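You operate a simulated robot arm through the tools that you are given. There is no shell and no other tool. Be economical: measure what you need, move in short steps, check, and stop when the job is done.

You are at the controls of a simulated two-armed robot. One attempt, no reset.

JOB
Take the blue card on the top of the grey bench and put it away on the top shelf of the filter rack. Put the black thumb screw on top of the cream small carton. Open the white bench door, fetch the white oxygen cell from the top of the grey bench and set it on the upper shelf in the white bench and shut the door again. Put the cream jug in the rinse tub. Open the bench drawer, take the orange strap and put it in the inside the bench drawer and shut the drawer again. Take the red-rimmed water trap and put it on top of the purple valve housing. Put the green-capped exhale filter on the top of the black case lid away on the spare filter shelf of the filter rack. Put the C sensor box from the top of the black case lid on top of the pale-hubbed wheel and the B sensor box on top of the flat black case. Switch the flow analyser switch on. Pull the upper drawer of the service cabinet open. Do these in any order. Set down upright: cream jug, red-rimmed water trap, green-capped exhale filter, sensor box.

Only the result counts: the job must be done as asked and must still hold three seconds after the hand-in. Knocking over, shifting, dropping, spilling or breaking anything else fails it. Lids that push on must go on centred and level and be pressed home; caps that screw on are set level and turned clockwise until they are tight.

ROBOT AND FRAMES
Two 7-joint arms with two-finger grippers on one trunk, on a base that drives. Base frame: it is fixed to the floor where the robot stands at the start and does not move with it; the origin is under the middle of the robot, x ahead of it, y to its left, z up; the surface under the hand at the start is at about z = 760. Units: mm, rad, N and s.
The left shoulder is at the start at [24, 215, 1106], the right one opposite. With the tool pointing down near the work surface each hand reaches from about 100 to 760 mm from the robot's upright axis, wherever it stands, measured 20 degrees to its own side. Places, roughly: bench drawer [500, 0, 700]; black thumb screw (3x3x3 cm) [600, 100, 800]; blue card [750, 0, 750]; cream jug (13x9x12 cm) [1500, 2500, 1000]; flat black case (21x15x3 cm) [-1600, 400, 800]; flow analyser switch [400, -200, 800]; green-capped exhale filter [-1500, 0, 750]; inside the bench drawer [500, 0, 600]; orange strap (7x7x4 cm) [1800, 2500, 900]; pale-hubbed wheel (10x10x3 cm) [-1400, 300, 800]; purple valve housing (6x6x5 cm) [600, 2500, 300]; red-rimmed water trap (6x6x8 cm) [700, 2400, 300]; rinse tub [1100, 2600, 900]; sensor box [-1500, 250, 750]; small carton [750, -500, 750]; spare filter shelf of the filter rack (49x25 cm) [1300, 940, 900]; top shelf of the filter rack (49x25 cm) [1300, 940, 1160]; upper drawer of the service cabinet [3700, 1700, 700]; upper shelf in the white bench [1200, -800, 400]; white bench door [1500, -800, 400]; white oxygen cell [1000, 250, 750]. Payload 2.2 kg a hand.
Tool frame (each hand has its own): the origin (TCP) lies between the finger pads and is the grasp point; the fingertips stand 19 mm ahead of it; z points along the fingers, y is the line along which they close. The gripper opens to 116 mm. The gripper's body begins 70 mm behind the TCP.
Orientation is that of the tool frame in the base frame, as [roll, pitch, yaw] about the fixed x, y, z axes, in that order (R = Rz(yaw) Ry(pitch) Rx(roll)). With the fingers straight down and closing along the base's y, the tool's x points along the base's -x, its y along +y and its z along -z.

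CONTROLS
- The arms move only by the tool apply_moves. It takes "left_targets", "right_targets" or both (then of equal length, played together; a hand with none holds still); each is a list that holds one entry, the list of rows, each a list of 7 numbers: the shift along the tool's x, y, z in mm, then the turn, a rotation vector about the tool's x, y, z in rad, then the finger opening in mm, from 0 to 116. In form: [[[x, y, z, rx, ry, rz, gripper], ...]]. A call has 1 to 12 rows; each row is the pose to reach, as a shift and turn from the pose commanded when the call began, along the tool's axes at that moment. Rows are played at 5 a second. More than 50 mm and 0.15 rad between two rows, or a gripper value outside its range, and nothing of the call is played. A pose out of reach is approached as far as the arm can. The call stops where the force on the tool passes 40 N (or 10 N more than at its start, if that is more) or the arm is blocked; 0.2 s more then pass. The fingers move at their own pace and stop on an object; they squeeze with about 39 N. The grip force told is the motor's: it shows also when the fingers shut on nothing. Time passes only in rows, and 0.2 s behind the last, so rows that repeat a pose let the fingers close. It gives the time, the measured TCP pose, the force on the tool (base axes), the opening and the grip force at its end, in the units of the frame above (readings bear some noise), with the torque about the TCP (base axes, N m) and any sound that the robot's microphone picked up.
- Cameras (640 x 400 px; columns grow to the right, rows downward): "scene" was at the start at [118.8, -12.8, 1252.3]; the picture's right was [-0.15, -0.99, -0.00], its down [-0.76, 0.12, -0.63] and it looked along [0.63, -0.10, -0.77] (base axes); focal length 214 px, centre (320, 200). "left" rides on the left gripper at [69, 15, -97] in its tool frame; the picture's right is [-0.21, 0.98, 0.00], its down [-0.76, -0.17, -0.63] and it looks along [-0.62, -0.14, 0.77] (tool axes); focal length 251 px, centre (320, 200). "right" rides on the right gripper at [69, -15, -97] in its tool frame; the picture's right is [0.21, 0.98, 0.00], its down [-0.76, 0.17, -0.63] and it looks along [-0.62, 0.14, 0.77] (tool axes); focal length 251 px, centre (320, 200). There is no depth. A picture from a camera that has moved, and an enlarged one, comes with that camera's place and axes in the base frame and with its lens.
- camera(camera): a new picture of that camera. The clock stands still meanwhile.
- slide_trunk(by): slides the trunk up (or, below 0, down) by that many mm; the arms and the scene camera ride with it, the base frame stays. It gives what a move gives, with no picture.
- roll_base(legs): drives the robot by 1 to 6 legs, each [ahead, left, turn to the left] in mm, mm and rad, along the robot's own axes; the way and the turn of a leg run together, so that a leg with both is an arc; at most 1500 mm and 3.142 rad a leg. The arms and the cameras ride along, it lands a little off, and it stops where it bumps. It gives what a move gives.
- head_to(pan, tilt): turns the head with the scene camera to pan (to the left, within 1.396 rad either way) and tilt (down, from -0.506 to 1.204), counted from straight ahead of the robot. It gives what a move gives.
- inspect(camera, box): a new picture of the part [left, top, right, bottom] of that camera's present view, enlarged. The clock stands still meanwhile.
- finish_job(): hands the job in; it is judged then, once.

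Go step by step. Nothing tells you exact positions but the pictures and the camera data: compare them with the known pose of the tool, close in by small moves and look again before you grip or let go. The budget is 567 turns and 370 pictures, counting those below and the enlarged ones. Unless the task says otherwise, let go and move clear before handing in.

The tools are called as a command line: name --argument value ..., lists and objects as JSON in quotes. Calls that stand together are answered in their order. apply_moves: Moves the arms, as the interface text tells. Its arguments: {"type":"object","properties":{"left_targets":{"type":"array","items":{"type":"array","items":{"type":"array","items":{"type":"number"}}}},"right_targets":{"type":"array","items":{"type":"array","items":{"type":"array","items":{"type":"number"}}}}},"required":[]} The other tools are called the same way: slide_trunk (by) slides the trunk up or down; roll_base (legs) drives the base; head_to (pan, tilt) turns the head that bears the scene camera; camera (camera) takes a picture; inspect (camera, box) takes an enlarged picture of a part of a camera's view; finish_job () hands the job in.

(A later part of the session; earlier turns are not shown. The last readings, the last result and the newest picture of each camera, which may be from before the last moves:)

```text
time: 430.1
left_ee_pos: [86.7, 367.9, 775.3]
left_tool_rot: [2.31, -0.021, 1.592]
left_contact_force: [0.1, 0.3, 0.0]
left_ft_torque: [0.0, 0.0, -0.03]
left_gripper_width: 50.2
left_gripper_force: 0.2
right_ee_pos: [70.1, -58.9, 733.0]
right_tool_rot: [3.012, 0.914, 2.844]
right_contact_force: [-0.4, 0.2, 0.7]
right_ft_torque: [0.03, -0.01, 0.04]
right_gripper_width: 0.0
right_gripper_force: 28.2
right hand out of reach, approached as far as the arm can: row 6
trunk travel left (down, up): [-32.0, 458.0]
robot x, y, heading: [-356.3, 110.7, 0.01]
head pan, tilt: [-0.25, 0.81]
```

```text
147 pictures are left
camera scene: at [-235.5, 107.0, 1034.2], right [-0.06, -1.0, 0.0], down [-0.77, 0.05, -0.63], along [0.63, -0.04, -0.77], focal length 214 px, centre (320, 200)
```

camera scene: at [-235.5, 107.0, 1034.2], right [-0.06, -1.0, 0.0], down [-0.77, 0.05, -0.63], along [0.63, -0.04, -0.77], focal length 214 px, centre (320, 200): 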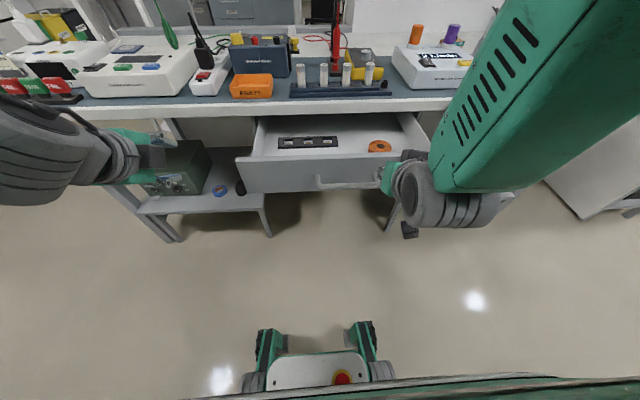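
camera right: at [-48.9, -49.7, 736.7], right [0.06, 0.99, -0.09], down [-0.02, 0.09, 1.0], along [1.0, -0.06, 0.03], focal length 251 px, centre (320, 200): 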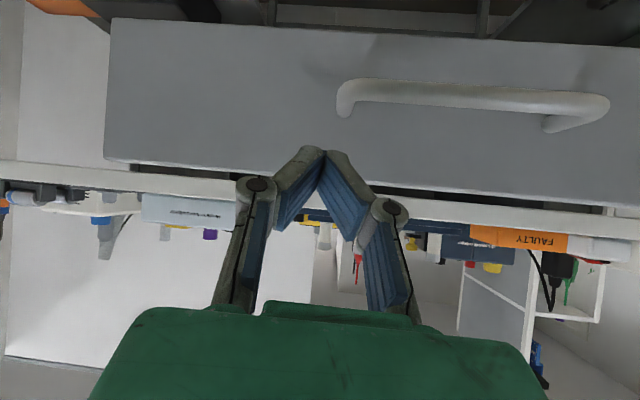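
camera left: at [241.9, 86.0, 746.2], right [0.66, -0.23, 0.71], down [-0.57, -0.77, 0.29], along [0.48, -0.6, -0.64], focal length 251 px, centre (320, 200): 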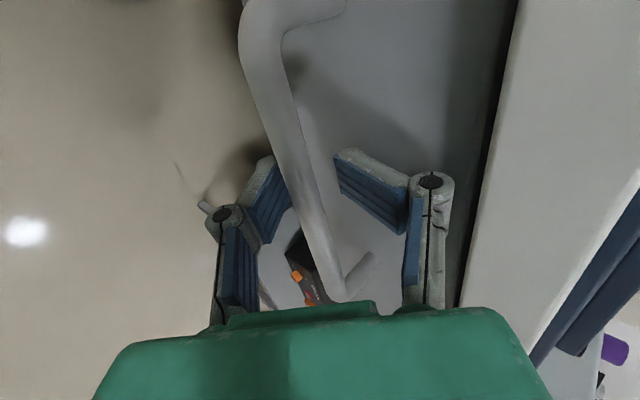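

apply_moves --right_targets '[[[18, -27, 20, 0, 0, 0, 0], [-2, -20, 47, 0, 0, 0, 0], [-22, -13, 74, 0, 0, 0, 0], [-42, -7, 101, 0, 0, 0, 0], [-60, 0, 126, 0, 0, 0, 0]]]'

camera --camera "scene"

camera --camera "right"

```text
time: 431.3
left_ee_pos: [87.2, 368.2, 774.2]
left_tool_rot: [2.31, -0.019, 1.593]
left_contact_force: [0.6, 0.9, 0.2]
left_ft_torque: [-0.02, 0.0, -0.01]
left_gripper_width: 50.2
left_gripper_force: 0.0
right_ee_pos: [196.7, -83.8, 684.6]
right_tool_rot: [3.082, 0.901, 2.913]
right_contact_force: [-0.1, 0.1, -0.9]
right_ft_torque: [-0.04, 0.03, -0.02]
right_gripper_width: 0.2
right_gripper_force: 28.1
right hand out of reach, approached as far as the arm can: row 1
trunk travel left (down, up): [-32.0, 458.0]
robot x, y, heading: [-354.9, 106.1, 0.003]
head pan, tilt: [-0.25, 0.81]
```

```text
146 pictures are left
camera scene: at [-233.7, 92.8, 1039.8], right [-0.24, -0.97, 0.0], down [-0.71, 0.17, -0.69], along [0.67, -0.17, -0.73], focal length 214 px, centre (320, 200)
```

scene: 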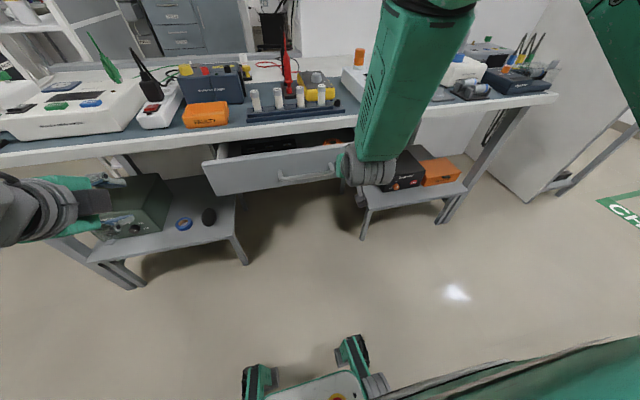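

```text
145 pictures are left
camera right: at [78.2, -77.4, 690.1], right [0.05, 0.99, -0.13], down [0.0, 0.13, 0.99], along [1.0, -0.05, 0.01], focal length 251 px, centre (320, 200)
```

right: 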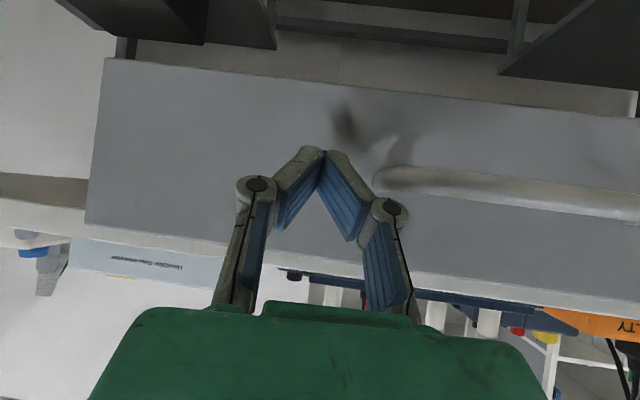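

apply_moves --right_targets '[[[-20, 6, 24, 0, 0, 0, 0], [-41, 12, 49, 0, 0, 0, 0], [-60, 18, 72, 0, 0, 0, 0], [-74, 22, 88, 0, 0, 0, 0], [-84, 25, 100, 0, 0, 0, 0], [-94, 28, 112, 0, 0, 0, 0]]]'

camera --camera "scene"

```text
time: 432.3
left_ee_pos: [84.6, 369.3, 774.4]
left_tool_rot: [2.307, -0.019, 1.59]
left_contact_force: [0.1, 0.4, -0.4]
left_ft_torque: [0.05, 0.0, -0.01]
left_gripper_width: 49.9
left_gripper_force: 0.0
right_ee_pos: [301.1, -84.2, 690.4]
right_tool_rot: [3.078, 0.897, 2.909]
right_contact_force: [-1.0, 0.6, -0.6]
right_ft_torque: [0.01, -0.02, 0.0]
right_gripper_width: 0.4
right_gripper_force: 28.0
trunk travel left (down, up): [-32.0, 458.0]
robot x, y, heading: [-355.8, 108.0, 0.006]
head pan, tilt: [-0.25, 0.81]
stopped in row 4 (right hand): the force on the tool passed its limit at 55 N (the readings are from after the stop); the commanded pose is now the measured one
```

```text
144 pictures are left
camera scene: at [-234.2, 93.3, 1039.9], right [-0.24, -0.97, 0.0], down [-0.71, 0.17, -0.69], along [0.67, -0.17, -0.73], focal length 214 px, centre (320, 200)
```

scene: 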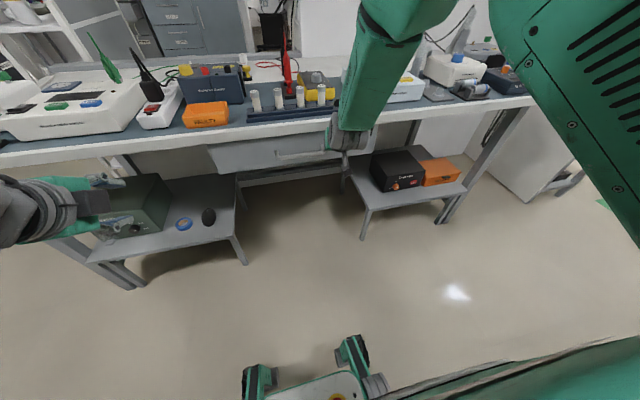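

camera --camera "right"

inspect --camera "scene" --box '[190, 110, 420, 200]'

```text
143 pictures are left
camera right: at [181.4, -76.8, 696.9], right [0.05, 0.99, -0.13], down [0.0, 0.13, 0.99], along [1.0, -0.05, 0.0], focal length 251 px, centre (320, 200)
```

right: 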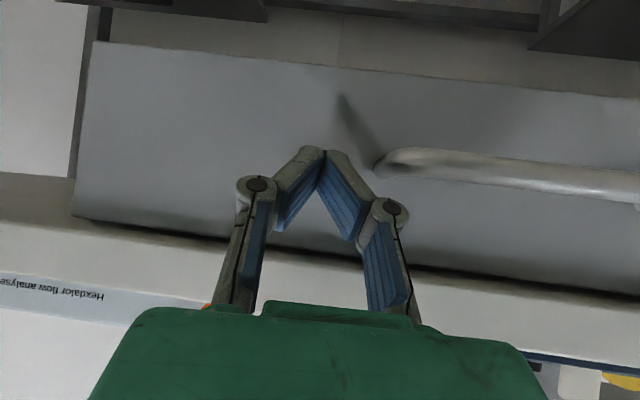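

```text
2.78 times, centred on (305, 155) of scene
camera zoom: at [-234.2, 93.3, 1039.9], right [-0.24, -0.97, 0.0], down [-0.71, 0.17, -0.69], along [0.67, -0.17, -0.73], focal length 597 px, centre (362, 325)
```

zoom: 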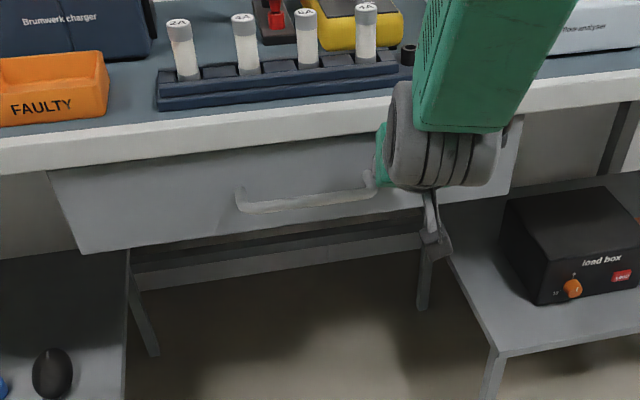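

It looks closed; give one more small push to confirm it is home.

apply_moves --right_targets '[[[-3, 1, 4, 0, 0, 0, 0], [-6, 2, 8, 0, 0, 0, 0], [-9, 3, 12, 0, 0, 0, 0], [-12, 4, 15, 0, 0, 0, 0]]]'

camera --camera "right"

```text
time: 432.8
left_ee_pos: [82.1, 368.5, 778.2]
left_tool_rot: [2.302, -0.02, 1.592]
left_contact_force: [0.5, -0.1, -1.0]
left_ft_torque: [0.02, 0.02, 0.01]
left_gripper_width: 50.1
left_gripper_force: 0.2
right_ee_pos: [301.2, -84.4, 689.3]
right_tool_rot: [3.083, 0.885, 2.911]
right_contact_force: [-12.6, 1.8, 6.9]
right_ft_torque: [0.04, -0.13, 0.07]
right_gripper_width: 0.0
right_gripper_force: 28.1
trunk travel left (down, up): [-32.0, 458.0]
robot x, y, heading: [-353.9, 109.1, 0.01]
head pan, tilt: [-0.25, 0.81]
stopped in row 2 (right hand): the force on the tool passed its limit at 46 N (the readings are from after the stop); the commanded pose is now the measured one
```

```text
141 pictures are left
camera right: at [182.1, -77.1, 697.0], right [0.05, 0.99, -0.13], down [0.01, 0.13, 0.99], along [1.0, -0.05, -0.01], focal length 251 px, centre (320, 200)
```

right: 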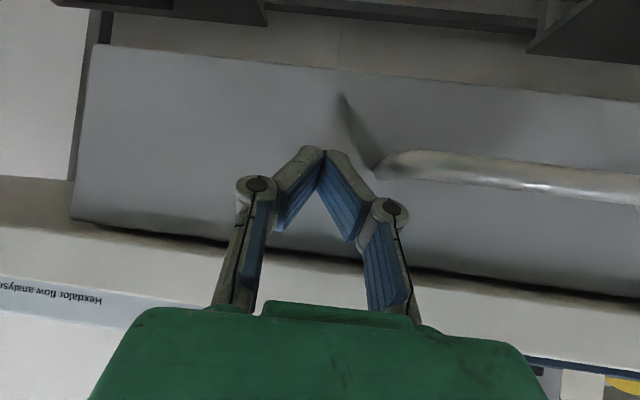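

apply_moves --right_targets '[[[10, 0, -40, 0, 0, 0, 20], [25, 0, -85, 0, 0, 0, 40], [40, 0, -125, 0, 0.1, 0, 60], [40, 0, -150, 0, 0.24, 0, 60], [40, 0, -170, 0, 0.38, 0, 60]]]'

roll_base --legs '[[-120, 0, 0]]'

head_to --pan 0 --tilt 0.6

inspect --camera "scene" --box '[220, 140, 460, 250]'

```text
time: 434.0
left_ee_pos: [82.5, 367.5, 777.8]
left_tool_rot: [2.304, -0.02, 1.589]
left_contact_force: [-0.1, 0.3, -0.7]
left_ft_torque: [-0.01, 0.0, -0.01]
left_gripper_width: 50.1
left_gripper_force: 0.0
right_ee_pos: [145.4, -59.3, 765.2]
right_tool_rot: [3.087, 0.499, 2.929]
right_contact_force: [0.2, -0.1, 0.9]
right_ft_torque: [-0.01, -0.01, -0.01]
right_gripper_width: 60.5
right_gripper_force: 0.1
trunk travel left (down, up): [-32.0, 458.0]
robot x, y, heading: [-355.8, 112.3, 0.009]
head pan, tilt: [-0.25, 0.81]
```

```text
time: 435.2
left_ee_pos: [-35.2, 367.9, 778.0]
left_tool_rot: [2.301, -0.022, 1.591]
left_contact_force: [-0.3, -0.2, 0.0]
left_ft_torque: [0.0, 0.0, -0.01]
left_gripper_width: 49.9
left_gripper_force: 0.1
right_ee_pos: [28.4, -59.7, 766.5]
right_tool_rot: [3.087, 0.504, 2.928]
right_contact_force: [-0.8, 0.5, -0.3]
right_ft_torque: [-0.01, 0.02, 0.03]
right_gripper_width: 60.0
right_gripper_force: 0.0
trunk travel left (down, up): [-32.0, 458.0]
robot x, y, heading: [-472.2, 108.8, 0.011]
head pan, tilt: [-0.25, 0.81]
```

```text
time: 436.0
left_ee_pos: [-37.2, 365.5, 779.2]
left_tool_rot: [2.302, -0.023, 1.59]
left_contact_force: [0.0, 0.3, -0.3]
left_ft_torque: [-0.02, 0.01, 0.01]
left_gripper_width: 49.9
left_gripper_force: 0.0
right_ee_pos: [27.0, -60.0, 768.1]
right_tool_rot: [3.085, 0.505, 2.928]
right_contact_force: [-0.3, 0.5, 0.7]
right_ft_torque: [-0.03, -0.03, 0.03]
right_gripper_width: 60.1
right_gripper_force: 0.0
trunk travel left (down, up): [-32.0, 458.0]
robot x, y, heading: [-473.3, 108.3, 0.005]
head pan, tilt: [0.0, 0.6]
```

```text
2.67 times, centred on (340, 195) of scene
camera zoom: at [-341.9, 111.6, 1057.6], right [0.01, -1.0, 0.0], down [-0.57, 0.0, -0.82], along [0.82, 0.0, -0.57], focal length 572 px, centre (267, 213)
```

zoom: 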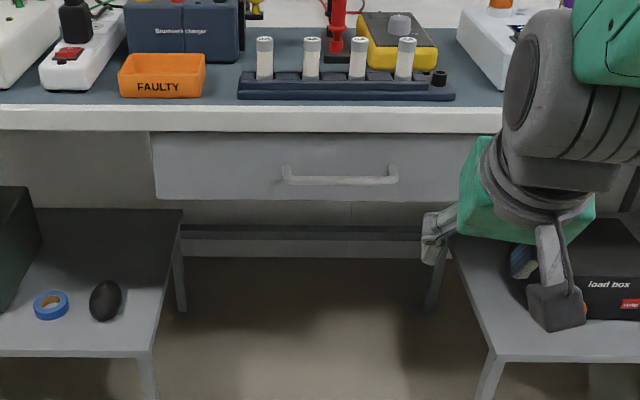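

The drawer is shut. Now restore both hands to the plain tool-down pose.

apply_moves --left_targets '[[[0, 10, -5, 0.14, 0, 0, 60], [0, 20, -10, 0.28, 0, 0, 60], [0, 30, -15, 0.42, 0, 0, 60], [0, 40, -20, 0.56, 0, 0, 60], [0, 50, -25, 0.7, 0, 0, 60], [0, 60, -30, 0.84, 0, 0, 60]]]' --right_targets '[[[0, 0, -12, 0, 0.09, 0, 60], [0, 0, -24, 0, 0.18, 0, 60], [0, 0, -36, 0, 0.27, 0, 60], [0, 0, -48, 0, 0.36, 0, 60], [0, 0, -60, 0, 0.45, 0, 60], [0, 0, -72, 0.05, 0.5, 0, 60]]]'

apply_moves --left_targets '[[[0, 0, -5, 0, 0, -0.14, 60], [0, 0, -10, 0, 0, -0.28, 60], [0, 0, -15, 0, 0, -0.42, 60], [0, 0, -20, 0, 0, -0.56, 60], [0, 0, -25, 0, 0, -0.7, 60], [0, 0, -30, 0, 0, -0.84, 60], [0, 0, -35, 0, 0, -0.98, 60], [0, 0, -40, 0, 0, -1.12, 60], [0, 0, -45, 0, 0, -1.26, 60], [0, 0, -50, 0, 0, -1.4, 60], [0, 0, -55, 0, 0, -1.55, 60]]]' --right_targets '[[[0, -15, 0, 0, 0, -0.02, 60], [0, -30, 0, 0, 0, -0.04, 60], [0, -45, 0, 0, 0, -0.06, 60], [0, -60, 0, 0, 0, -0.08, 60], [0, -75, 0, 0, 0, -0.1, 60], [0, -90, 0, 0, 0, -0.12, 60], [0, -105, 0, 0, 0, -0.14, 60], [0, -120, 0, 0, 0, -0.16, 60], [0, -135, 0, 0, 0, -0.18, 60], [0, -150, 0, 0, 0, -0.2, 60], [0, -160, 0, 0, 0, -0.21, 60]]]'

```text
time: 437.4
left_ee_pos: [-18.4, 360.9, 841.5]
left_tool_rot: [-3.138, -0.024, 1.588]
left_contact_force: [0.4, -0.2, 0.0]
left_ft_torque: [0.0, 0.0, 0.0]
left_gripper_width: 60.3
left_gripper_force: 0.1
right_ee_pos: [-5.5, -60.3, 830.7]
right_tool_rot: [3.138, 0.002, 2.941]
right_contact_force: [-0.7, 1.0, -0.1]
right_ft_torque: [0.03, 0.0, -0.02]
right_gripper_width: 59.8
right_gripper_force: 0.0
trunk travel left (down, up): [-32.0, 458.0]
robot x, y, heading: [-473.5, 110.7, 0.003]
head pan, tilt: [0.0, 0.6]
```

```text
time: 439.8
left_ee_pos: [-20.7, 360.9, 899.6]
left_tool_rot: [3.12, -0.002, -3.139]
left_contact_force: [-0.3, -0.4, 0.2]
left_ft_torque: [0.03, -0.03, 0.02]
left_gripper_width: 59.9
left_gripper_force: 0.1
right_ee_pos: [-39.0, -216.1, 829.8]
right_tool_rot: [3.141, 0.006, -3.13]
right_contact_force: [0.3, -0.5, -0.4]
right_ft_torque: [0.04, 0.03, -0.01]
right_gripper_width: 60.0
right_gripper_force: 0.1
trunk travel left (down, up): [-32.0, 458.0]
robot x, y, heading: [-473.6, 107.4, 0.007]
head pan, tilt: [0.0, 0.6]
```

Turn around to face the black case behind.

roll_base --legs '[[0, 0, 3.13]]'

slide_trunk --by 150

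head_to --pan 0 --tilt 0.55

camera --camera "scene"

```text
time: 447.4
left_ee_pos: [-936.2, -123.0, 897.7]
left_tool_rot: [3.118, 0.001, -0.045]
left_contact_force: [0.2, 0.0, 0.4]
left_ft_torque: [0.02, 0.03, 0.01]
left_gripper_width: 60.0
left_gripper_force: 0.0
right_ee_pos: [-890.7, 452.6, 830.6]
right_tool_rot: [3.141, 0.005, -0.035]
right_contact_force: [-0.6, 0.6, -0.3]
right_ft_torque: [0.01, -0.02, -0.01]
right_gripper_width: 59.9
right_gripper_force: 0.0
trunk travel left (down, up): [-32.0, 458.0]
robot x, y, heading: [-474.6, 110.4, 3.102]
head pan, tilt: [0.0, 0.6]
```

```text
time: 449.2
left_ee_pos: [-934.7, -123.3, 1048.8]
left_tool_rot: [3.119, 0.001, -0.046]
left_contact_force: [0.1, 0.3, -0.2]
left_ft_torque: [0.03, 0.0, 0.02]
left_gripper_width: 60.0
left_gripper_force: 0.0
right_ee_pos: [-888.2, 452.3, 981.2]
right_tool_rot: [-3.14, 0.005, -0.034]
right_contact_force: [-0.2, -0.3, 0.4]
right_ft_torque: [-0.01, 0.0, 0.02]
right_gripper_width: 60.1
right_gripper_force: 0.2
trunk travel left (down, up): [-182.0, 308.0]
robot x, y, heading: [-471.7, 111.2, 3.103]
head pan, tilt: [0.0, 0.6]
```

```text
time: 449.8
left_ee_pos: [-934.7, -121.6, 1049.3]
left_tool_rot: [3.118, 0.001, -0.047]
left_contact_force: [-0.7, 0.3, 0.1]
left_ft_torque: [-0.02, -0.03, 0.0]
left_gripper_width: 60.0
left_gripper_force: 0.1
right_ee_pos: [-887.3, 452.4, 979.9]
right_tool_rot: [-3.141, 0.006, -0.034]
right_contact_force: [-0.6, 0.9, -1.7]
right_ft_torque: [0.0, 0.0, -0.01]
right_gripper_width: 59.9
right_gripper_force: 0.0
trunk travel left (down, up): [-182.0, 308.0]
robot x, y, heading: [-471.3, 108.3, 3.105]
head pan, tilt: [0.0, 0.55]
```

```text
139 pictures are left
camera scene: at [-603.6, 114.7, 1212.1], right [0.04, 1.0, 0.0], down [0.53, -0.02, -0.85], along [-0.85, 0.03, -0.53], focal length 214 px, centre (320, 200)
```

scene: 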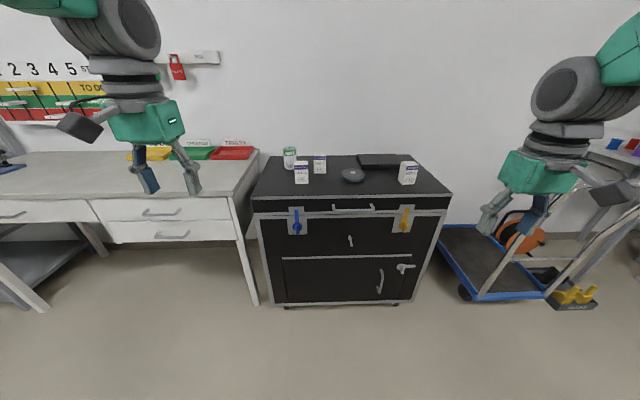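

inspect --camera "scene" --box '[250, 135, 450, 215]'

```text
3.20 times, centred on (350, 175) of scene
camera zoom: at [-603.6, 114.7, 1212.1], right [0.04, 1.0, 0.0], down [0.53, -0.02, -0.85], along [-0.85, 0.03, -0.53], focal length 686 px, centre (224, 280)
```

zoom: 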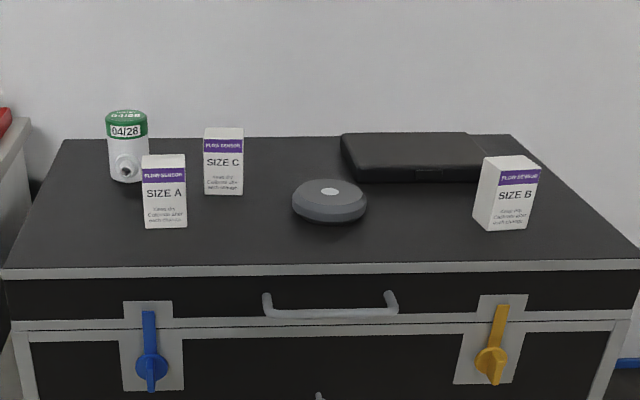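

I see boxes A, B, C, the wheel, the flat case and the filter on the lid. Drive up so the right hand faces box B and the flat case.

roll_base --legs '[[500, -170, 0.035]]'

head_to --pan -0.2 --tilt 0.7

head_to --pan -0.2 --tilt 0.71

camera --camera "scene"

camera --camera "right"

```text
time: 452.9
left_ee_pos: [-1428.9, 45.7, 1048.4]
left_tool_rot: [3.12, 0.002, -0.02]
left_contact_force: [0.1, 0.3, -1.0]
left_ft_torque: [0.0, 0.01, 0.01]
left_gripper_width: 60.1
left_gripper_force: 0.1
right_ee_pos: [-1398.9, 622.2, 981.1]
right_tool_rot: [-3.14, 0.007, -0.007]
right_contact_force: [-0.5, 0.7, 0.2]
right_ft_torque: [0.02, -0.01, -0.01]
right_gripper_width: 60.0
right_gripper_force: 0.0
trunk travel left (down, up): [-182.0, 308.0]
robot x, y, heading: [-971.1, 293.8, 3.131]
head pan, tilt: [0.0, 0.55]
```

```text
time: 453.6
left_ee_pos: [-1426.0, 47.2, 1050.8]
left_tool_rot: [3.118, 0.002, -0.021]
left_contact_force: [-0.1, -0.5, 0.0]
left_ft_torque: [-0.01, -0.01, 0.02]
left_gripper_width: 60.0
left_gripper_force: 0.0
right_ee_pos: [-1396.6, 624.6, 981.9]
right_tool_rot: [-3.141, 0.009, -0.007]
right_contact_force: [-0.1, -0.7, 0.5]
right_ft_torque: [0.0, 0.01, -0.01]
right_gripper_width: 59.7
right_gripper_force: 0.0
trunk travel left (down, up): [-182.0, 308.0]
robot x, y, heading: [-973.4, 292.9, 3.131]
head pan, tilt: [-0.201, 0.7]
```

```text
time: 454.3
left_ee_pos: [-1427.5, 49.4, 1051.2]
left_tool_rot: [3.117, 0.004, -0.02]
left_contact_force: [-0.5, -0.4, -0.3]
left_ft_torque: [0.0, -0.04, -0.01]
left_gripper_width: 59.9
left_gripper_force: 0.1
right_ee_pos: [-1396.8, 623.3, 982.0]
right_tool_rot: [-3.141, 0.011, -0.006]
right_contact_force: [-1.0, -0.4, 0.8]
right_ft_torque: [-0.01, -0.03, 0.01]
right_gripper_width: 60.0
right_gripper_force: 0.1
trunk travel left (down, up): [-182.0, 308.0]
robot x, y, heading: [-975.9, 293.6, 3.135]
head pan, tilt: [-0.201, 0.71]
```

```text
137 pictures are left
camera scene: at [-1097.3, 310.9, 1198.1], right [0.21, 0.98, 0.0], down [0.64, -0.14, -0.76], along [-0.74, 0.16, -0.65], focal length 214 px, centre (320, 200)
```

scene: 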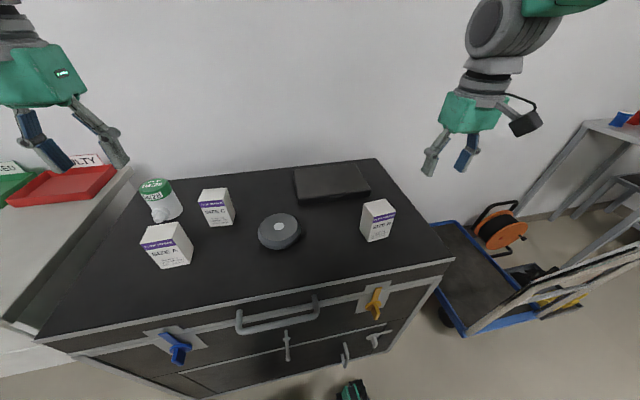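

```text
136 pictures are left
camera right: at [-1326.7, 640.2, 1078.8], right [0.21, -0.98, 0.0], down [-0.75, -0.16, 0.64], along [-0.63, -0.13, -0.77], focal length 251 px, centre (320, 200)
```

right: 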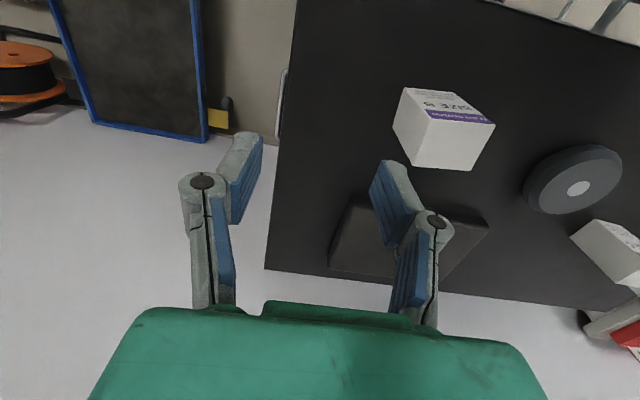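

inspect --camera "right" --box '[320, 70, 640, 290]'

inspect --camera "scene" --box '[250, 150, 430, 270]'

```text
1.82 times, centred on (480, 180) of right
camera zoom: at [-1326.7, 640.2, 1078.8], right [0.21, -0.98, 0.0], down [-0.75, -0.16, 0.64], along [-0.63, -0.13, -0.77], focal length 457 px, centre (29, 236)
```

zoom: 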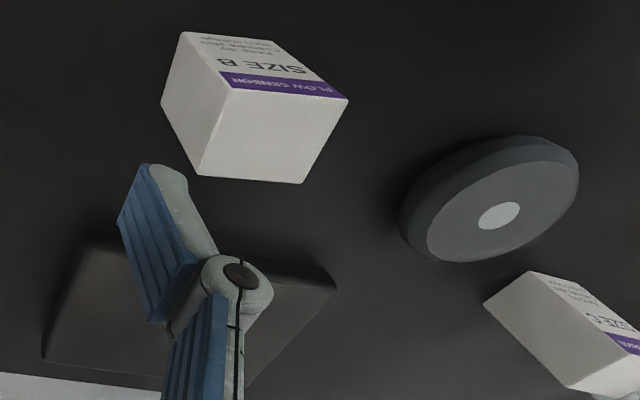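

```text
3.33 times, centred on (340, 210) of scene
camera zoom: at [-1097.3, 310.9, 1198.1], right [0.21, 0.98, 0.0], down [0.64, -0.14, -0.76], along [-0.74, 0.16, -0.65], focal length 715 px, centre (253, 167)
```

zoom: 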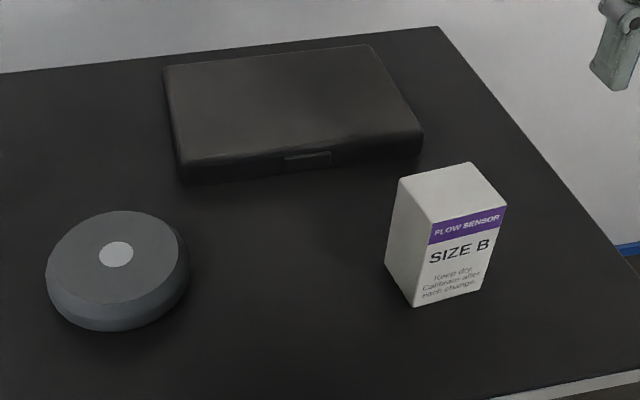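

Box B: centre [-1405,511], top z 882 (lid z≈797). Wheel centre [-1447,285], case centre [-1611,452], both tops ≈827. Right hand goes above B.

apply_moves --right_targets '[[[-3, 38, 10, 0, 0, -0.03, 85], [-6, 76, 20, 0, 0, -0.06, 85], [-8, 112, 32, 0, 0, -0.09, 85]]]'

head_to --pan -0.2 --tilt 0.7

camera --camera "right"

inspect --camera "scene" --box '[250, 130, 430, 260]'

```text
time: 455.1
left_ee_pos: [-1427.9, 46.7, 1049.9]
left_tool_rot: [3.119, 0.003, -0.02]
left_contact_force: [0.1, -0.6, -0.3]
left_ft_torque: [0.02, 0.01, -0.02]
left_gripper_width: 60.0
left_gripper_force: 0.0
right_ee_pos: [-1405.0, 510.9, 950.4]
right_tool_rot: [-3.139, 0.009, 0.081]
right_contact_force: [0.1, 0.4, -0.5]
right_ft_torque: [0.04, -0.01, -0.01]
right_gripper_width: 85.1
right_gripper_force: 0.0
trunk travel left (down, up): [-182.0, 308.0]
robot x, y, heading: [-975.5, 292.0, 3.135]
head pan, tilt: [-0.201, 0.71]
```

```text
time: 455.7
left_ee_pos: [-1426.1, 48.0, 1050.2]
left_tool_rot: [3.119, 0.003, -0.02]
left_contact_force: [0.0, 0.8, -0.1]
left_ft_torque: [-0.02, 0.0, -0.01]
left_gripper_width: 60.0
left_gripper_force: 0.1
right_ee_pos: [-1404.6, 513.4, 950.0]
right_tool_rot: [3.141, 0.009, 0.082]
right_contact_force: [0.3, 0.5, 0.2]
right_ft_torque: [0.01, 0.0, 0.01]
right_gripper_width: 85.1
right_gripper_force: 0.0
trunk travel left (down, up): [-182.0, 308.0]
robot x, y, heading: [-976.9, 291.7, 3.138]
head pan, tilt: [-0.201, 0.7]
```

```text
133 pictures are left
camera right: at [-1336.7, 535.1, 1047.6], right [0.29, -0.96, 0.0], down [-0.73, -0.23, 0.64], along [-0.61, -0.19, -0.77], focal length 251 px, centre (320, 200)
```

right: 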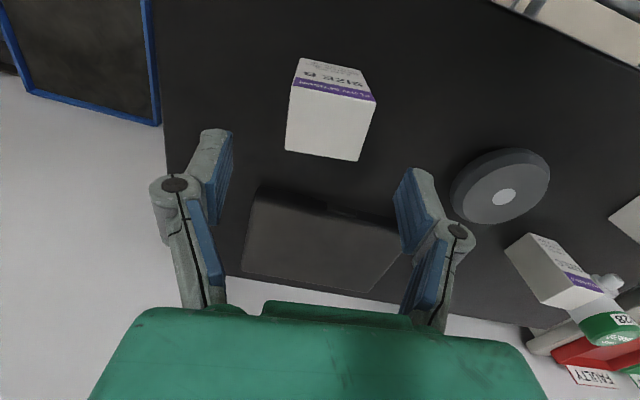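

```text
3.08 times, centred on (340, 195) of scene
camera zoom: at [-1097.9, 310.6, 1199.0], right [0.21, 0.98, 0.0], down [0.63, -0.14, -0.76], along [-0.75, 0.16, -0.65], focal length 660 px, centre (258, 215)
```

zoom: 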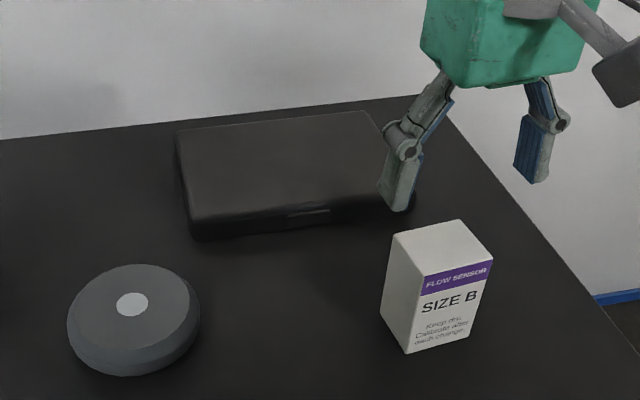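

apply_moves --right_targets '[[[1, 3, 30, 0, 0, -0.03, 85], [1, 3, 60, 0, 0, -0.05, 85], [1, 3, 85, 0, 0, -0.05, 85], [1, 3, 97, 0, 0, -0.05, 85], [1, 3, 97, 0, 0, -0.05, 60], [1, 3, 97, 0, 0, -0.05, 42], [1, 3, 97, 0, 0, -0.05, 42]]]'

camera --camera "right"

```text
time: 457.3
left_ee_pos: [-1427.8, 48.3, 1050.9]
left_tool_rot: [3.119, 0.005, -0.019]
left_contact_force: [0.8, 0.2, -0.3]
left_ft_torque: [0.03, 0.0, -0.01]
left_gripper_width: 60.0
left_gripper_force: 0.0
right_ee_pos: [-1408.2, 510.7, 852.6]
right_tool_rot: [-3.139, 0.008, 0.133]
right_contact_force: [-0.6, -0.8, -0.5]
right_ft_torque: [-0.02, 0.02, -0.02]
right_gripper_width: 54.0
right_gripper_force: 38.8
trunk travel left (down, up): [-182.0, 308.0]
robot x, y, heading: [-970.7, 290.7, 3.131]
head pan, tilt: [-0.201, 0.7]
```

```text
131 pictures are left
camera right: at [-1340.3, 535.5, 950.0], right [0.34, -0.94, 0.0], down [-0.72, -0.26, 0.64], along [-0.6, -0.22, -0.77], focal length 251 px, centre (320, 200)
```

right: 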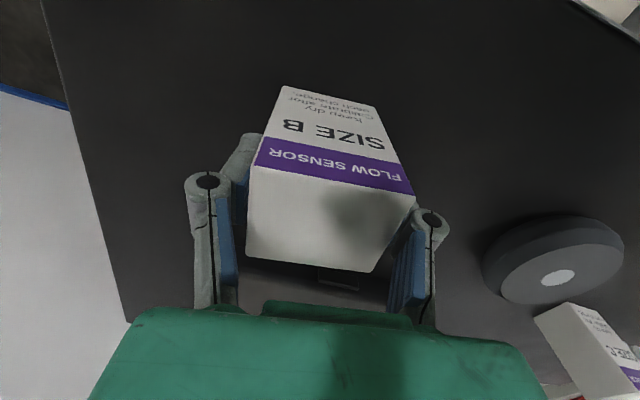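

Gripped. Lift and carry it over the flat case.

apply_moves --right_targets '[[[0, 0, -30, 0, 0, 0, 42], [0, 0, -65, 0, 0, 0, 42], [-45, 7, -65, 0, 0, 0, 42], [-90, 14, -65, 0, 0, 0, 42], [-135, 21, -65, 0, 0, 0, 42], [-175, 28, -65, 0, 0, 0, 42], [-203, 32, -65, 0, 0, 0, 42]]]'

head_to --pan -0.2 --tilt 0.71

inspect --camera "scene" --box '[250, 110, 430, 240]'

camera --camera "right"

```text
time: 458.9
left_ee_pos: [-1427.4, 47.4, 1048.7]
left_tool_rot: [3.12, 0.002, -0.019]
left_contact_force: [0.0, 0.3, 0.3]
left_ft_torque: [0.01, -0.02, 0.01]
left_gripper_width: 59.9
left_gripper_force: 0.0
right_ee_pos: [-1601.8, 452.2, 916.8]
right_tool_rot: [-3.14, 0.008, 0.132]
right_contact_force: [-1.0, 0.1, -1.1]
right_ft_torque: [0.0, 0.02, 0.01]
right_gripper_width: 53.8
right_gripper_force: 38.8
trunk travel left (down, up): [-182.0, 308.0]
robot x, y, heading: [-972.5, 291.9, 3.132]
head pan, tilt: [-0.201, 0.7]
```

```text
time: 459.5
left_ee_pos: [-1428.0, 47.7, 1050.7]
left_tool_rot: [3.121, 0.003, -0.019]
left_contact_force: [0.3, 0.7, 0.1]
left_ft_torque: [0.01, -0.01, 0.0]
left_gripper_width: 60.1
left_gripper_force: 0.0
right_ee_pos: [-1599.9, 451.7, 916.6]
right_tool_rot: [-3.14, 0.007, 0.131]
right_contact_force: [0.2, 0.0, -0.4]
right_ft_torque: [-0.01, 0.0, 0.0]
right_gripper_width: 54.0
right_gripper_force: 38.9
trunk travel left (down, up): [-182.0, 308.0]
robot x, y, heading: [-970.2, 294.5, 3.13]
head pan, tilt: [-0.201, 0.71]
```

```text
3.08 times, centred on (340, 175) of scene
camera zoom: at [-1098.7, 309.8, 1198.0], right [0.21, 0.98, 0.0], down [0.64, -0.14, -0.76], along [-0.74, 0.16, -0.66], focal length 660 px, centre (258, 277)
```

zoom: 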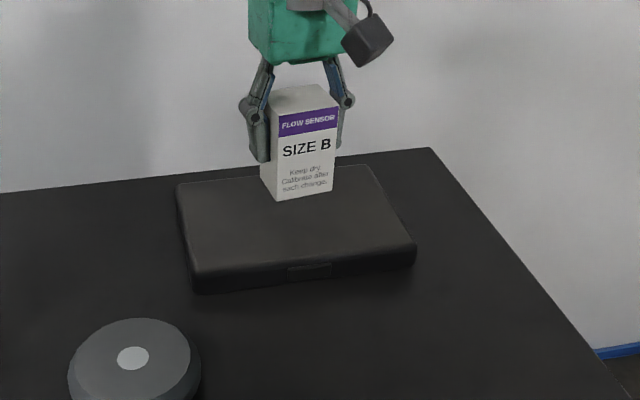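

```text
129 pictures are left
camera right: at [-1533.4, 476.8, 1014.6], right [0.34, -0.94, 0.0], down [-0.72, -0.26, 0.64], along [-0.6, -0.22, -0.77], focal length 251 px, centre (320, 200)
```

right: 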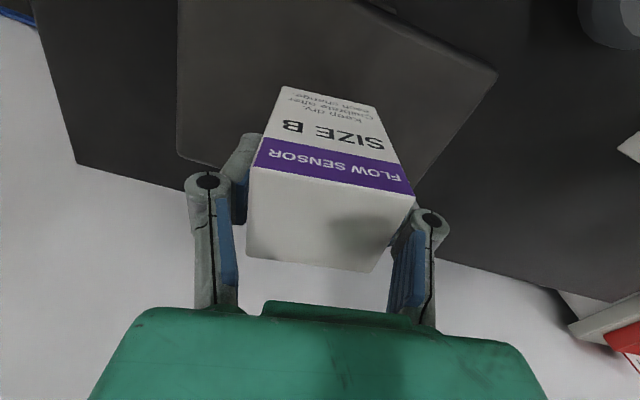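

apply_moves --right_targets '[[[-5, 0, 15, 0, 0, 0, 42], [-5, 0, 26, 0, 0, 0, 42], [-5, 0, 30, 0, 0, 0, 42], [-5, 0, 32, 0, 0, 0, 42], [-5, 0, 34, 0, 0, 0, 42]]]'

inspect --camera "scene" --box '[250, 110, 430, 240]'

```text
time: 460.7
left_ee_pos: [-1427.5, 47.1, 1049.7]
left_tool_rot: [3.12, 0.003, -0.02]
left_contact_force: [0.1, -0.3, 1.2]
left_ft_torque: [0.0, -0.04, 0.0]
left_gripper_width: 59.8
left_gripper_force: 0.1
right_ee_pos: [-1606.8, 450.9, 886.7]
right_tool_rot: [-3.139, 0.01, 0.132]
right_contact_force: [0.5, 0.2, -1.4]
right_ft_torque: [0.03, -0.01, 0.0]
right_gripper_width: 54.2
right_gripper_force: 38.8
trunk travel left (down, up): [-182.0, 308.0]
robot x, y, heading: [-972.2, 296.6, 3.134]
head pan, tilt: [-0.201, 0.71]
```

```text
3.08 times, centred on (340, 175) of scene
camera zoom: at [-1098.9, 309.8, 1198.0], right [0.21, 0.98, 0.0], down [0.64, -0.14, -0.76], along [-0.74, 0.16, -0.66], focal length 660 px, centre (258, 277)
```

zoom: 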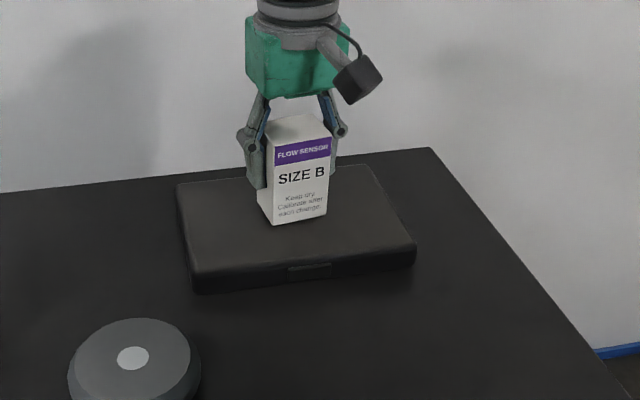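

apply_moves --right_targets '[[[0, 0, 2, 0, 0, 0, 42], [0, 0, 4, 0, 0, 0, 42], [0, 0, 5.5, 0, 0, 0, 42], [0, 0, 7, 0, 0, 0, 42]]]'

```text
time: 461.7
left_ee_pos: [-1424.8, 45.9, 1050.8]
left_tool_rot: [3.122, 0.005, -0.02]
left_contact_force: [0.0, -1.0, 0.0]
left_ft_torque: [-0.01, 0.01, -0.01]
left_gripper_width: 60.1
left_gripper_force: 0.1
right_ee_pos: [-1606.9, 448.5, 882.3]
right_tool_rot: [-3.14, 0.016, 0.132]
right_contact_force: [0.5, 0.6, 21.9]
right_ft_torque: [-0.08, -0.54, 0.02]
right_gripper_width: 53.9
right_gripper_force: 38.7
trunk travel left (down, up): [-182.0, 308.0]
robot x, y, heading: [-971.8, 291.4, 3.137]
head pan, tilt: [-0.201, 0.71]
```

Contact at ~22 N. Release and lift clear.

apply_moves --right_targets '[[[0, 0, -2, 0, 0, 0, 42], [0, 0, -2, 0, 0, 0, 65], [0, 0, -2, 0, 0, 0, 80], [0, 0, -2, 0, 0, 0, 80], [0, 0, -45, 0, 0, 0, 80], [0, 0, -95, 0, 0, 0, 80], [45, 0, -115, 0, 0, 0, 80], [90, 0, -120, 0, 0, 0, 80]]]'

inspect --camera "scene" --box '[150, 110, 430, 280]'

```text
time: 463.5
left_ee_pos: [-1426.3, 48.0, 1051.5]
left_tool_rot: [3.121, 0.005, -0.019]
left_contact_force: [-0.4, 0.1, -0.2]
left_ft_torque: [0.01, 0.0, -0.02]
left_gripper_width: 59.9
left_gripper_force: 0.1
right_ee_pos: [-1517.0, 461.5, 1000.6]
right_tool_rot: [-3.139, 0.008, 0.132]
right_contact_force: [-0.4, -0.5, -0.9]
right_ft_torque: [-0.05, 0.02, 0.01]
right_gripper_width: 80.2
right_gripper_force: 0.0
trunk travel left (down, up): [-182.0, 308.0]
robot x, y, heading: [-971.1, 292.1, 3.128]
head pan, tilt: [-0.201, 0.71]
```

```text
2.29 times, centred on (290, 195) of scene
camera zoom: at [-1096.5, 310.1, 1198.2], right [0.21, 0.98, 0.0], down [0.64, -0.14, -0.76], along [-0.74, 0.16, -0.65], focal length 490 px, centre (389, 211)
```

zoom: 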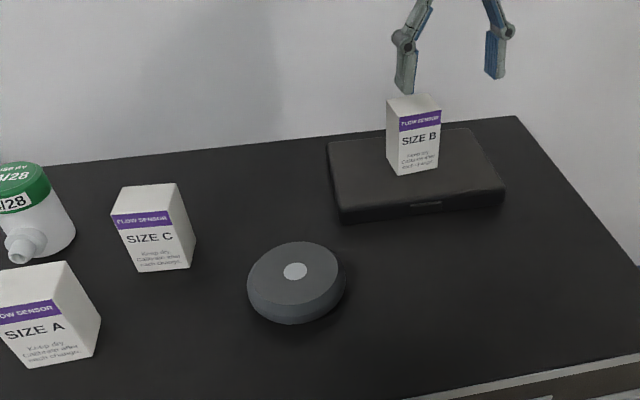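

B stands upright on the case. Now box C (centre [-1525,148]) with the left hand; the right hand moves aside.

apply_moves --left_targets '[[[-25, -24, 20, 0.005, 0, 0, 85], [-50, -49, 40, 0.01, 0, 0, 85], [-75, -74, 60, 0.02, 0, 0, 85], [-101, -98, 80, 0.02, 0, 0, 85], [-101, -98, 100, 0.02, 0, 0, 85]]]' --right_targets '[[[35, -30, 0, 0, 0, 0, 80], [70, -60, 0, 0, 0, 0, 80], [105, -90, 0, 0, 0, 0, 80], [140, -120, 0, 0, 0, 0, 80], [160, -140, 0, 0, 0, 0, 80]]]'

head_to --pan 0.1 --tilt 0.71

camera --camera "left"

camera --camera "scene"

```text
time: 464.7
left_ee_pos: [-1527.9, 147.3, 950.5]
left_tool_rot: [3.14, 0.006, -0.018]
left_contact_force: [-0.3, 0.3, 0.3]
left_ft_torque: [0.01, 0.02, 0.01]
left_gripper_width: 85.0
left_gripper_force: 0.2
right_ee_pos: [-1377.1, 622.5, 998.3]
right_tool_rot: [3.141, 0.013, 0.133]
right_contact_force: [0.9, -1.0, -0.6]
right_ft_torque: [0.04, 0.01, 0.02]
right_gripper_width: 80.0
right_gripper_force: 0.1
trunk travel left (down, up): [-182.0, 308.0]
robot x, y, heading: [-971.6, 290.6, 3.13]
head pan, tilt: [-0.201, 0.71]
```

```text
time: 465.5
left_ee_pos: [-1528.1, 146.3, 950.9]
left_tool_rot: [3.137, 0.004, -0.018]
left_contact_force: [-0.2, 0.7, 0.4]
left_ft_torque: [0.03, -0.01, -0.02]
left_gripper_width: 84.9
left_gripper_force: 0.1
right_ee_pos: [-1376.9, 623.1, 998.5]
right_tool_rot: [-3.141, 0.01, 0.131]
right_contact_force: [0.2, -0.1, 0.2]
right_ft_torque: [0.01, 0.02, 0.01]
right_gripper_width: 80.2
right_gripper_force: 0.0
trunk travel left (down, up): [-182.0, 308.0]
robot x, y, heading: [-969.5, 291.9, 3.13]
head pan, tilt: [0.099, 0.71]
```

```text
126 pictures are left
camera left: at [-1458.3, 129.9, 1046.8], right [-0.23, -0.97, 0.0], down [-0.75, 0.18, 0.63], along [-0.62, 0.15, -0.77], focal length 251 px, centre (320, 200)
```

left: 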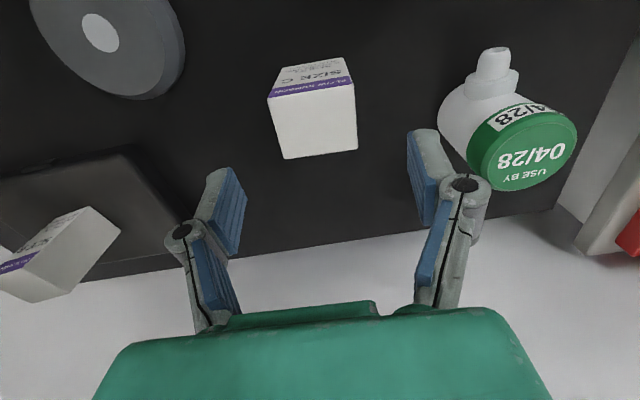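

```text
125 pictures are left
camera scene: at [-1099.7, 286.4, 1198.0], right [-0.09, 1.0, 0.0], down [0.65, 0.06, -0.76], along [-0.75, -0.07, -0.65], focal length 214 px, centre (320, 200)
```

scene: 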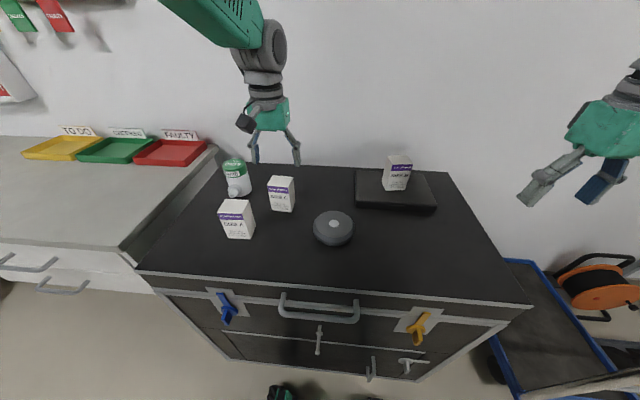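

apply_moves --left_targets '[[[4, -3, 30, 0, 0, 0.03, 85], [4, -3, 60, 0, 0, 0.056, 85], [4, -3, 85, 0, 0, 0.056, 85], [4, -3, 97, 0, 0, 0.056, 85], [4, -3, 97, 0, 0, 0.056, 60], [4, -3, 97, 0, 0, 0.056, 42], [4, -3, 97, 0, 0, 0.056, 42]]]'

camera --camera "left"

```text
time: 467.1
left_ee_pos: [-1524.7, 149.3, 852.4]
left_tool_rot: [3.137, 0.004, -0.075]
left_contact_force: [0.2, 0.0, 0.1]
left_ft_torque: [0.06, -0.01, 0.0]
left_gripper_width: 53.9
left_gripper_force: 38.6
right_ee_pos: [-1378.3, 622.1, 997.8]
right_tool_rot: [3.142, 0.008, 0.132]
right_contact_force: [0.9, 0.8, 0.2]
right_ft_torque: [-0.02, -0.01, 0.02]
right_gripper_width: 80.1
right_gripper_force: 0.1
trunk travel left (down, up): [-182.0, 308.0]
robot x, y, heading: [-971.8, 294.7, 3.132]
head pan, tilt: [0.099, 0.71]
```

```text
124 pictures are left
camera left: at [-1454.8, 128.5, 948.3], right [-0.29, -0.96, 0.0], down [-0.74, 0.22, 0.63], along [-0.61, 0.18, -0.77], focal length 251 px, centre (320, 200)
```

left: 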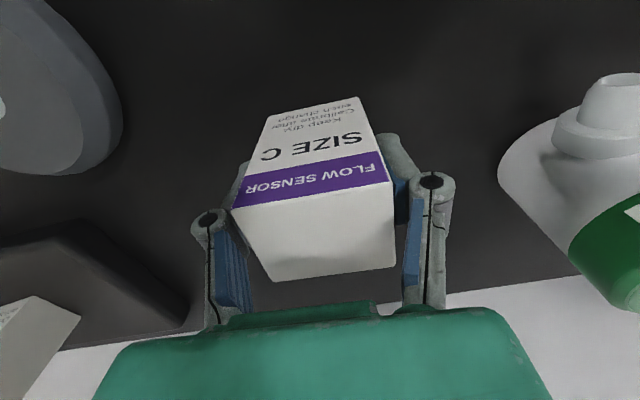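

Gripped C. Lift and carry it over the wheel.

apply_moves --left_targets '[[[0, 0, -35, 0, 0, 0, 42], [0, 0, -72, 0, 0, 0, 42], [17, -36, -72, 0, 0, 0, 42], [34, -72, -72, 0, 0, 0, 42], [51, -108, -72, 0, 0, 0, 42], [67, -141, -72, 0, 0, 0, 42]]]'

head_to --pan 0.1 --tilt 0.7

camera --camera "left"

inspect --camera "scene" --box '[250, 130, 430, 260]'

```text
time: 468.5
left_ee_pos: [-1452.1, 276.2, 927.9]
left_tool_rot: [-3.118, 0.004, -0.051]
left_contact_force: [-0.4, -0.3, -1.1]
left_ft_torque: [0.0, -0.05, -0.04]
left_gripper_width: 54.0
left_gripper_force: 39.0
right_ee_pos: [-1378.9, 623.1, 998.8]
right_tool_rot: [3.141, 0.01, 0.133]
right_contact_force: [0.1, -1.1, -0.1]
right_ft_torque: [0.01, -0.01, 0.02]
right_gripper_width: 80.1
right_gripper_force: 0.1
trunk travel left (down, up): [-182.0, 308.0]
robot x, y, heading: [-975.6, 289.6, 3.134]
head pan, tilt: [0.099, 0.71]
```

```text
time: 469.1
left_ee_pos: [-1451.2, 278.1, 929.7]
left_tool_rot: [-3.117, 0.007, -0.053]
left_contact_force: [0.0, -0.4, -0.7]
left_ft_torque: [0.02, 0.0, 0.01]
left_gripper_width: 53.9
left_gripper_force: 39.2
right_ee_pos: [-1378.4, 623.0, 997.6]
right_tool_rot: [-3.141, 0.009, 0.131]
right_contact_force: [-0.8, 0.1, 0.2]
right_ft_torque: [-0.01, 0.0, 0.02]
right_gripper_width: 80.1
right_gripper_force: 0.1
trunk travel left (down, up): [-182.0, 308.0]
robot x, y, heading: [-973.7, 296.8, 3.129]
head pan, tilt: [0.099, 0.7]
```

```text
123 pictures are left
camera left: at [-1382.3, 255.7, 1025.5], right [-0.27, -0.96, -0.02], down [-0.74, 0.19, 0.64], along [-0.61, 0.19, -0.77], focal length 251 px, centre (320, 200)
```

left: 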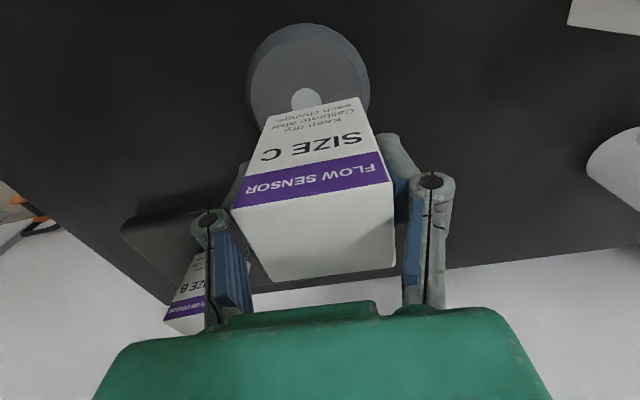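

```text
3.08 times, centred on (340, 195) of scene
camera zoom: at [-1099.7, 287.2, 1199.0], right [-0.09, 1.0, 0.0], down [0.64, 0.06, -0.76], along [-0.76, -0.07, -0.65], focal length 660 px, centre (258, 215)
```

zoom: 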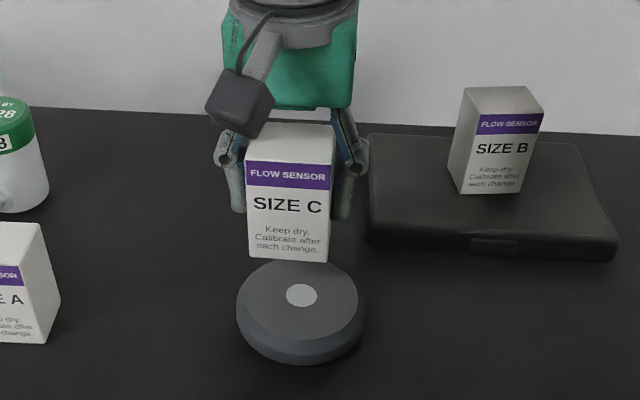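

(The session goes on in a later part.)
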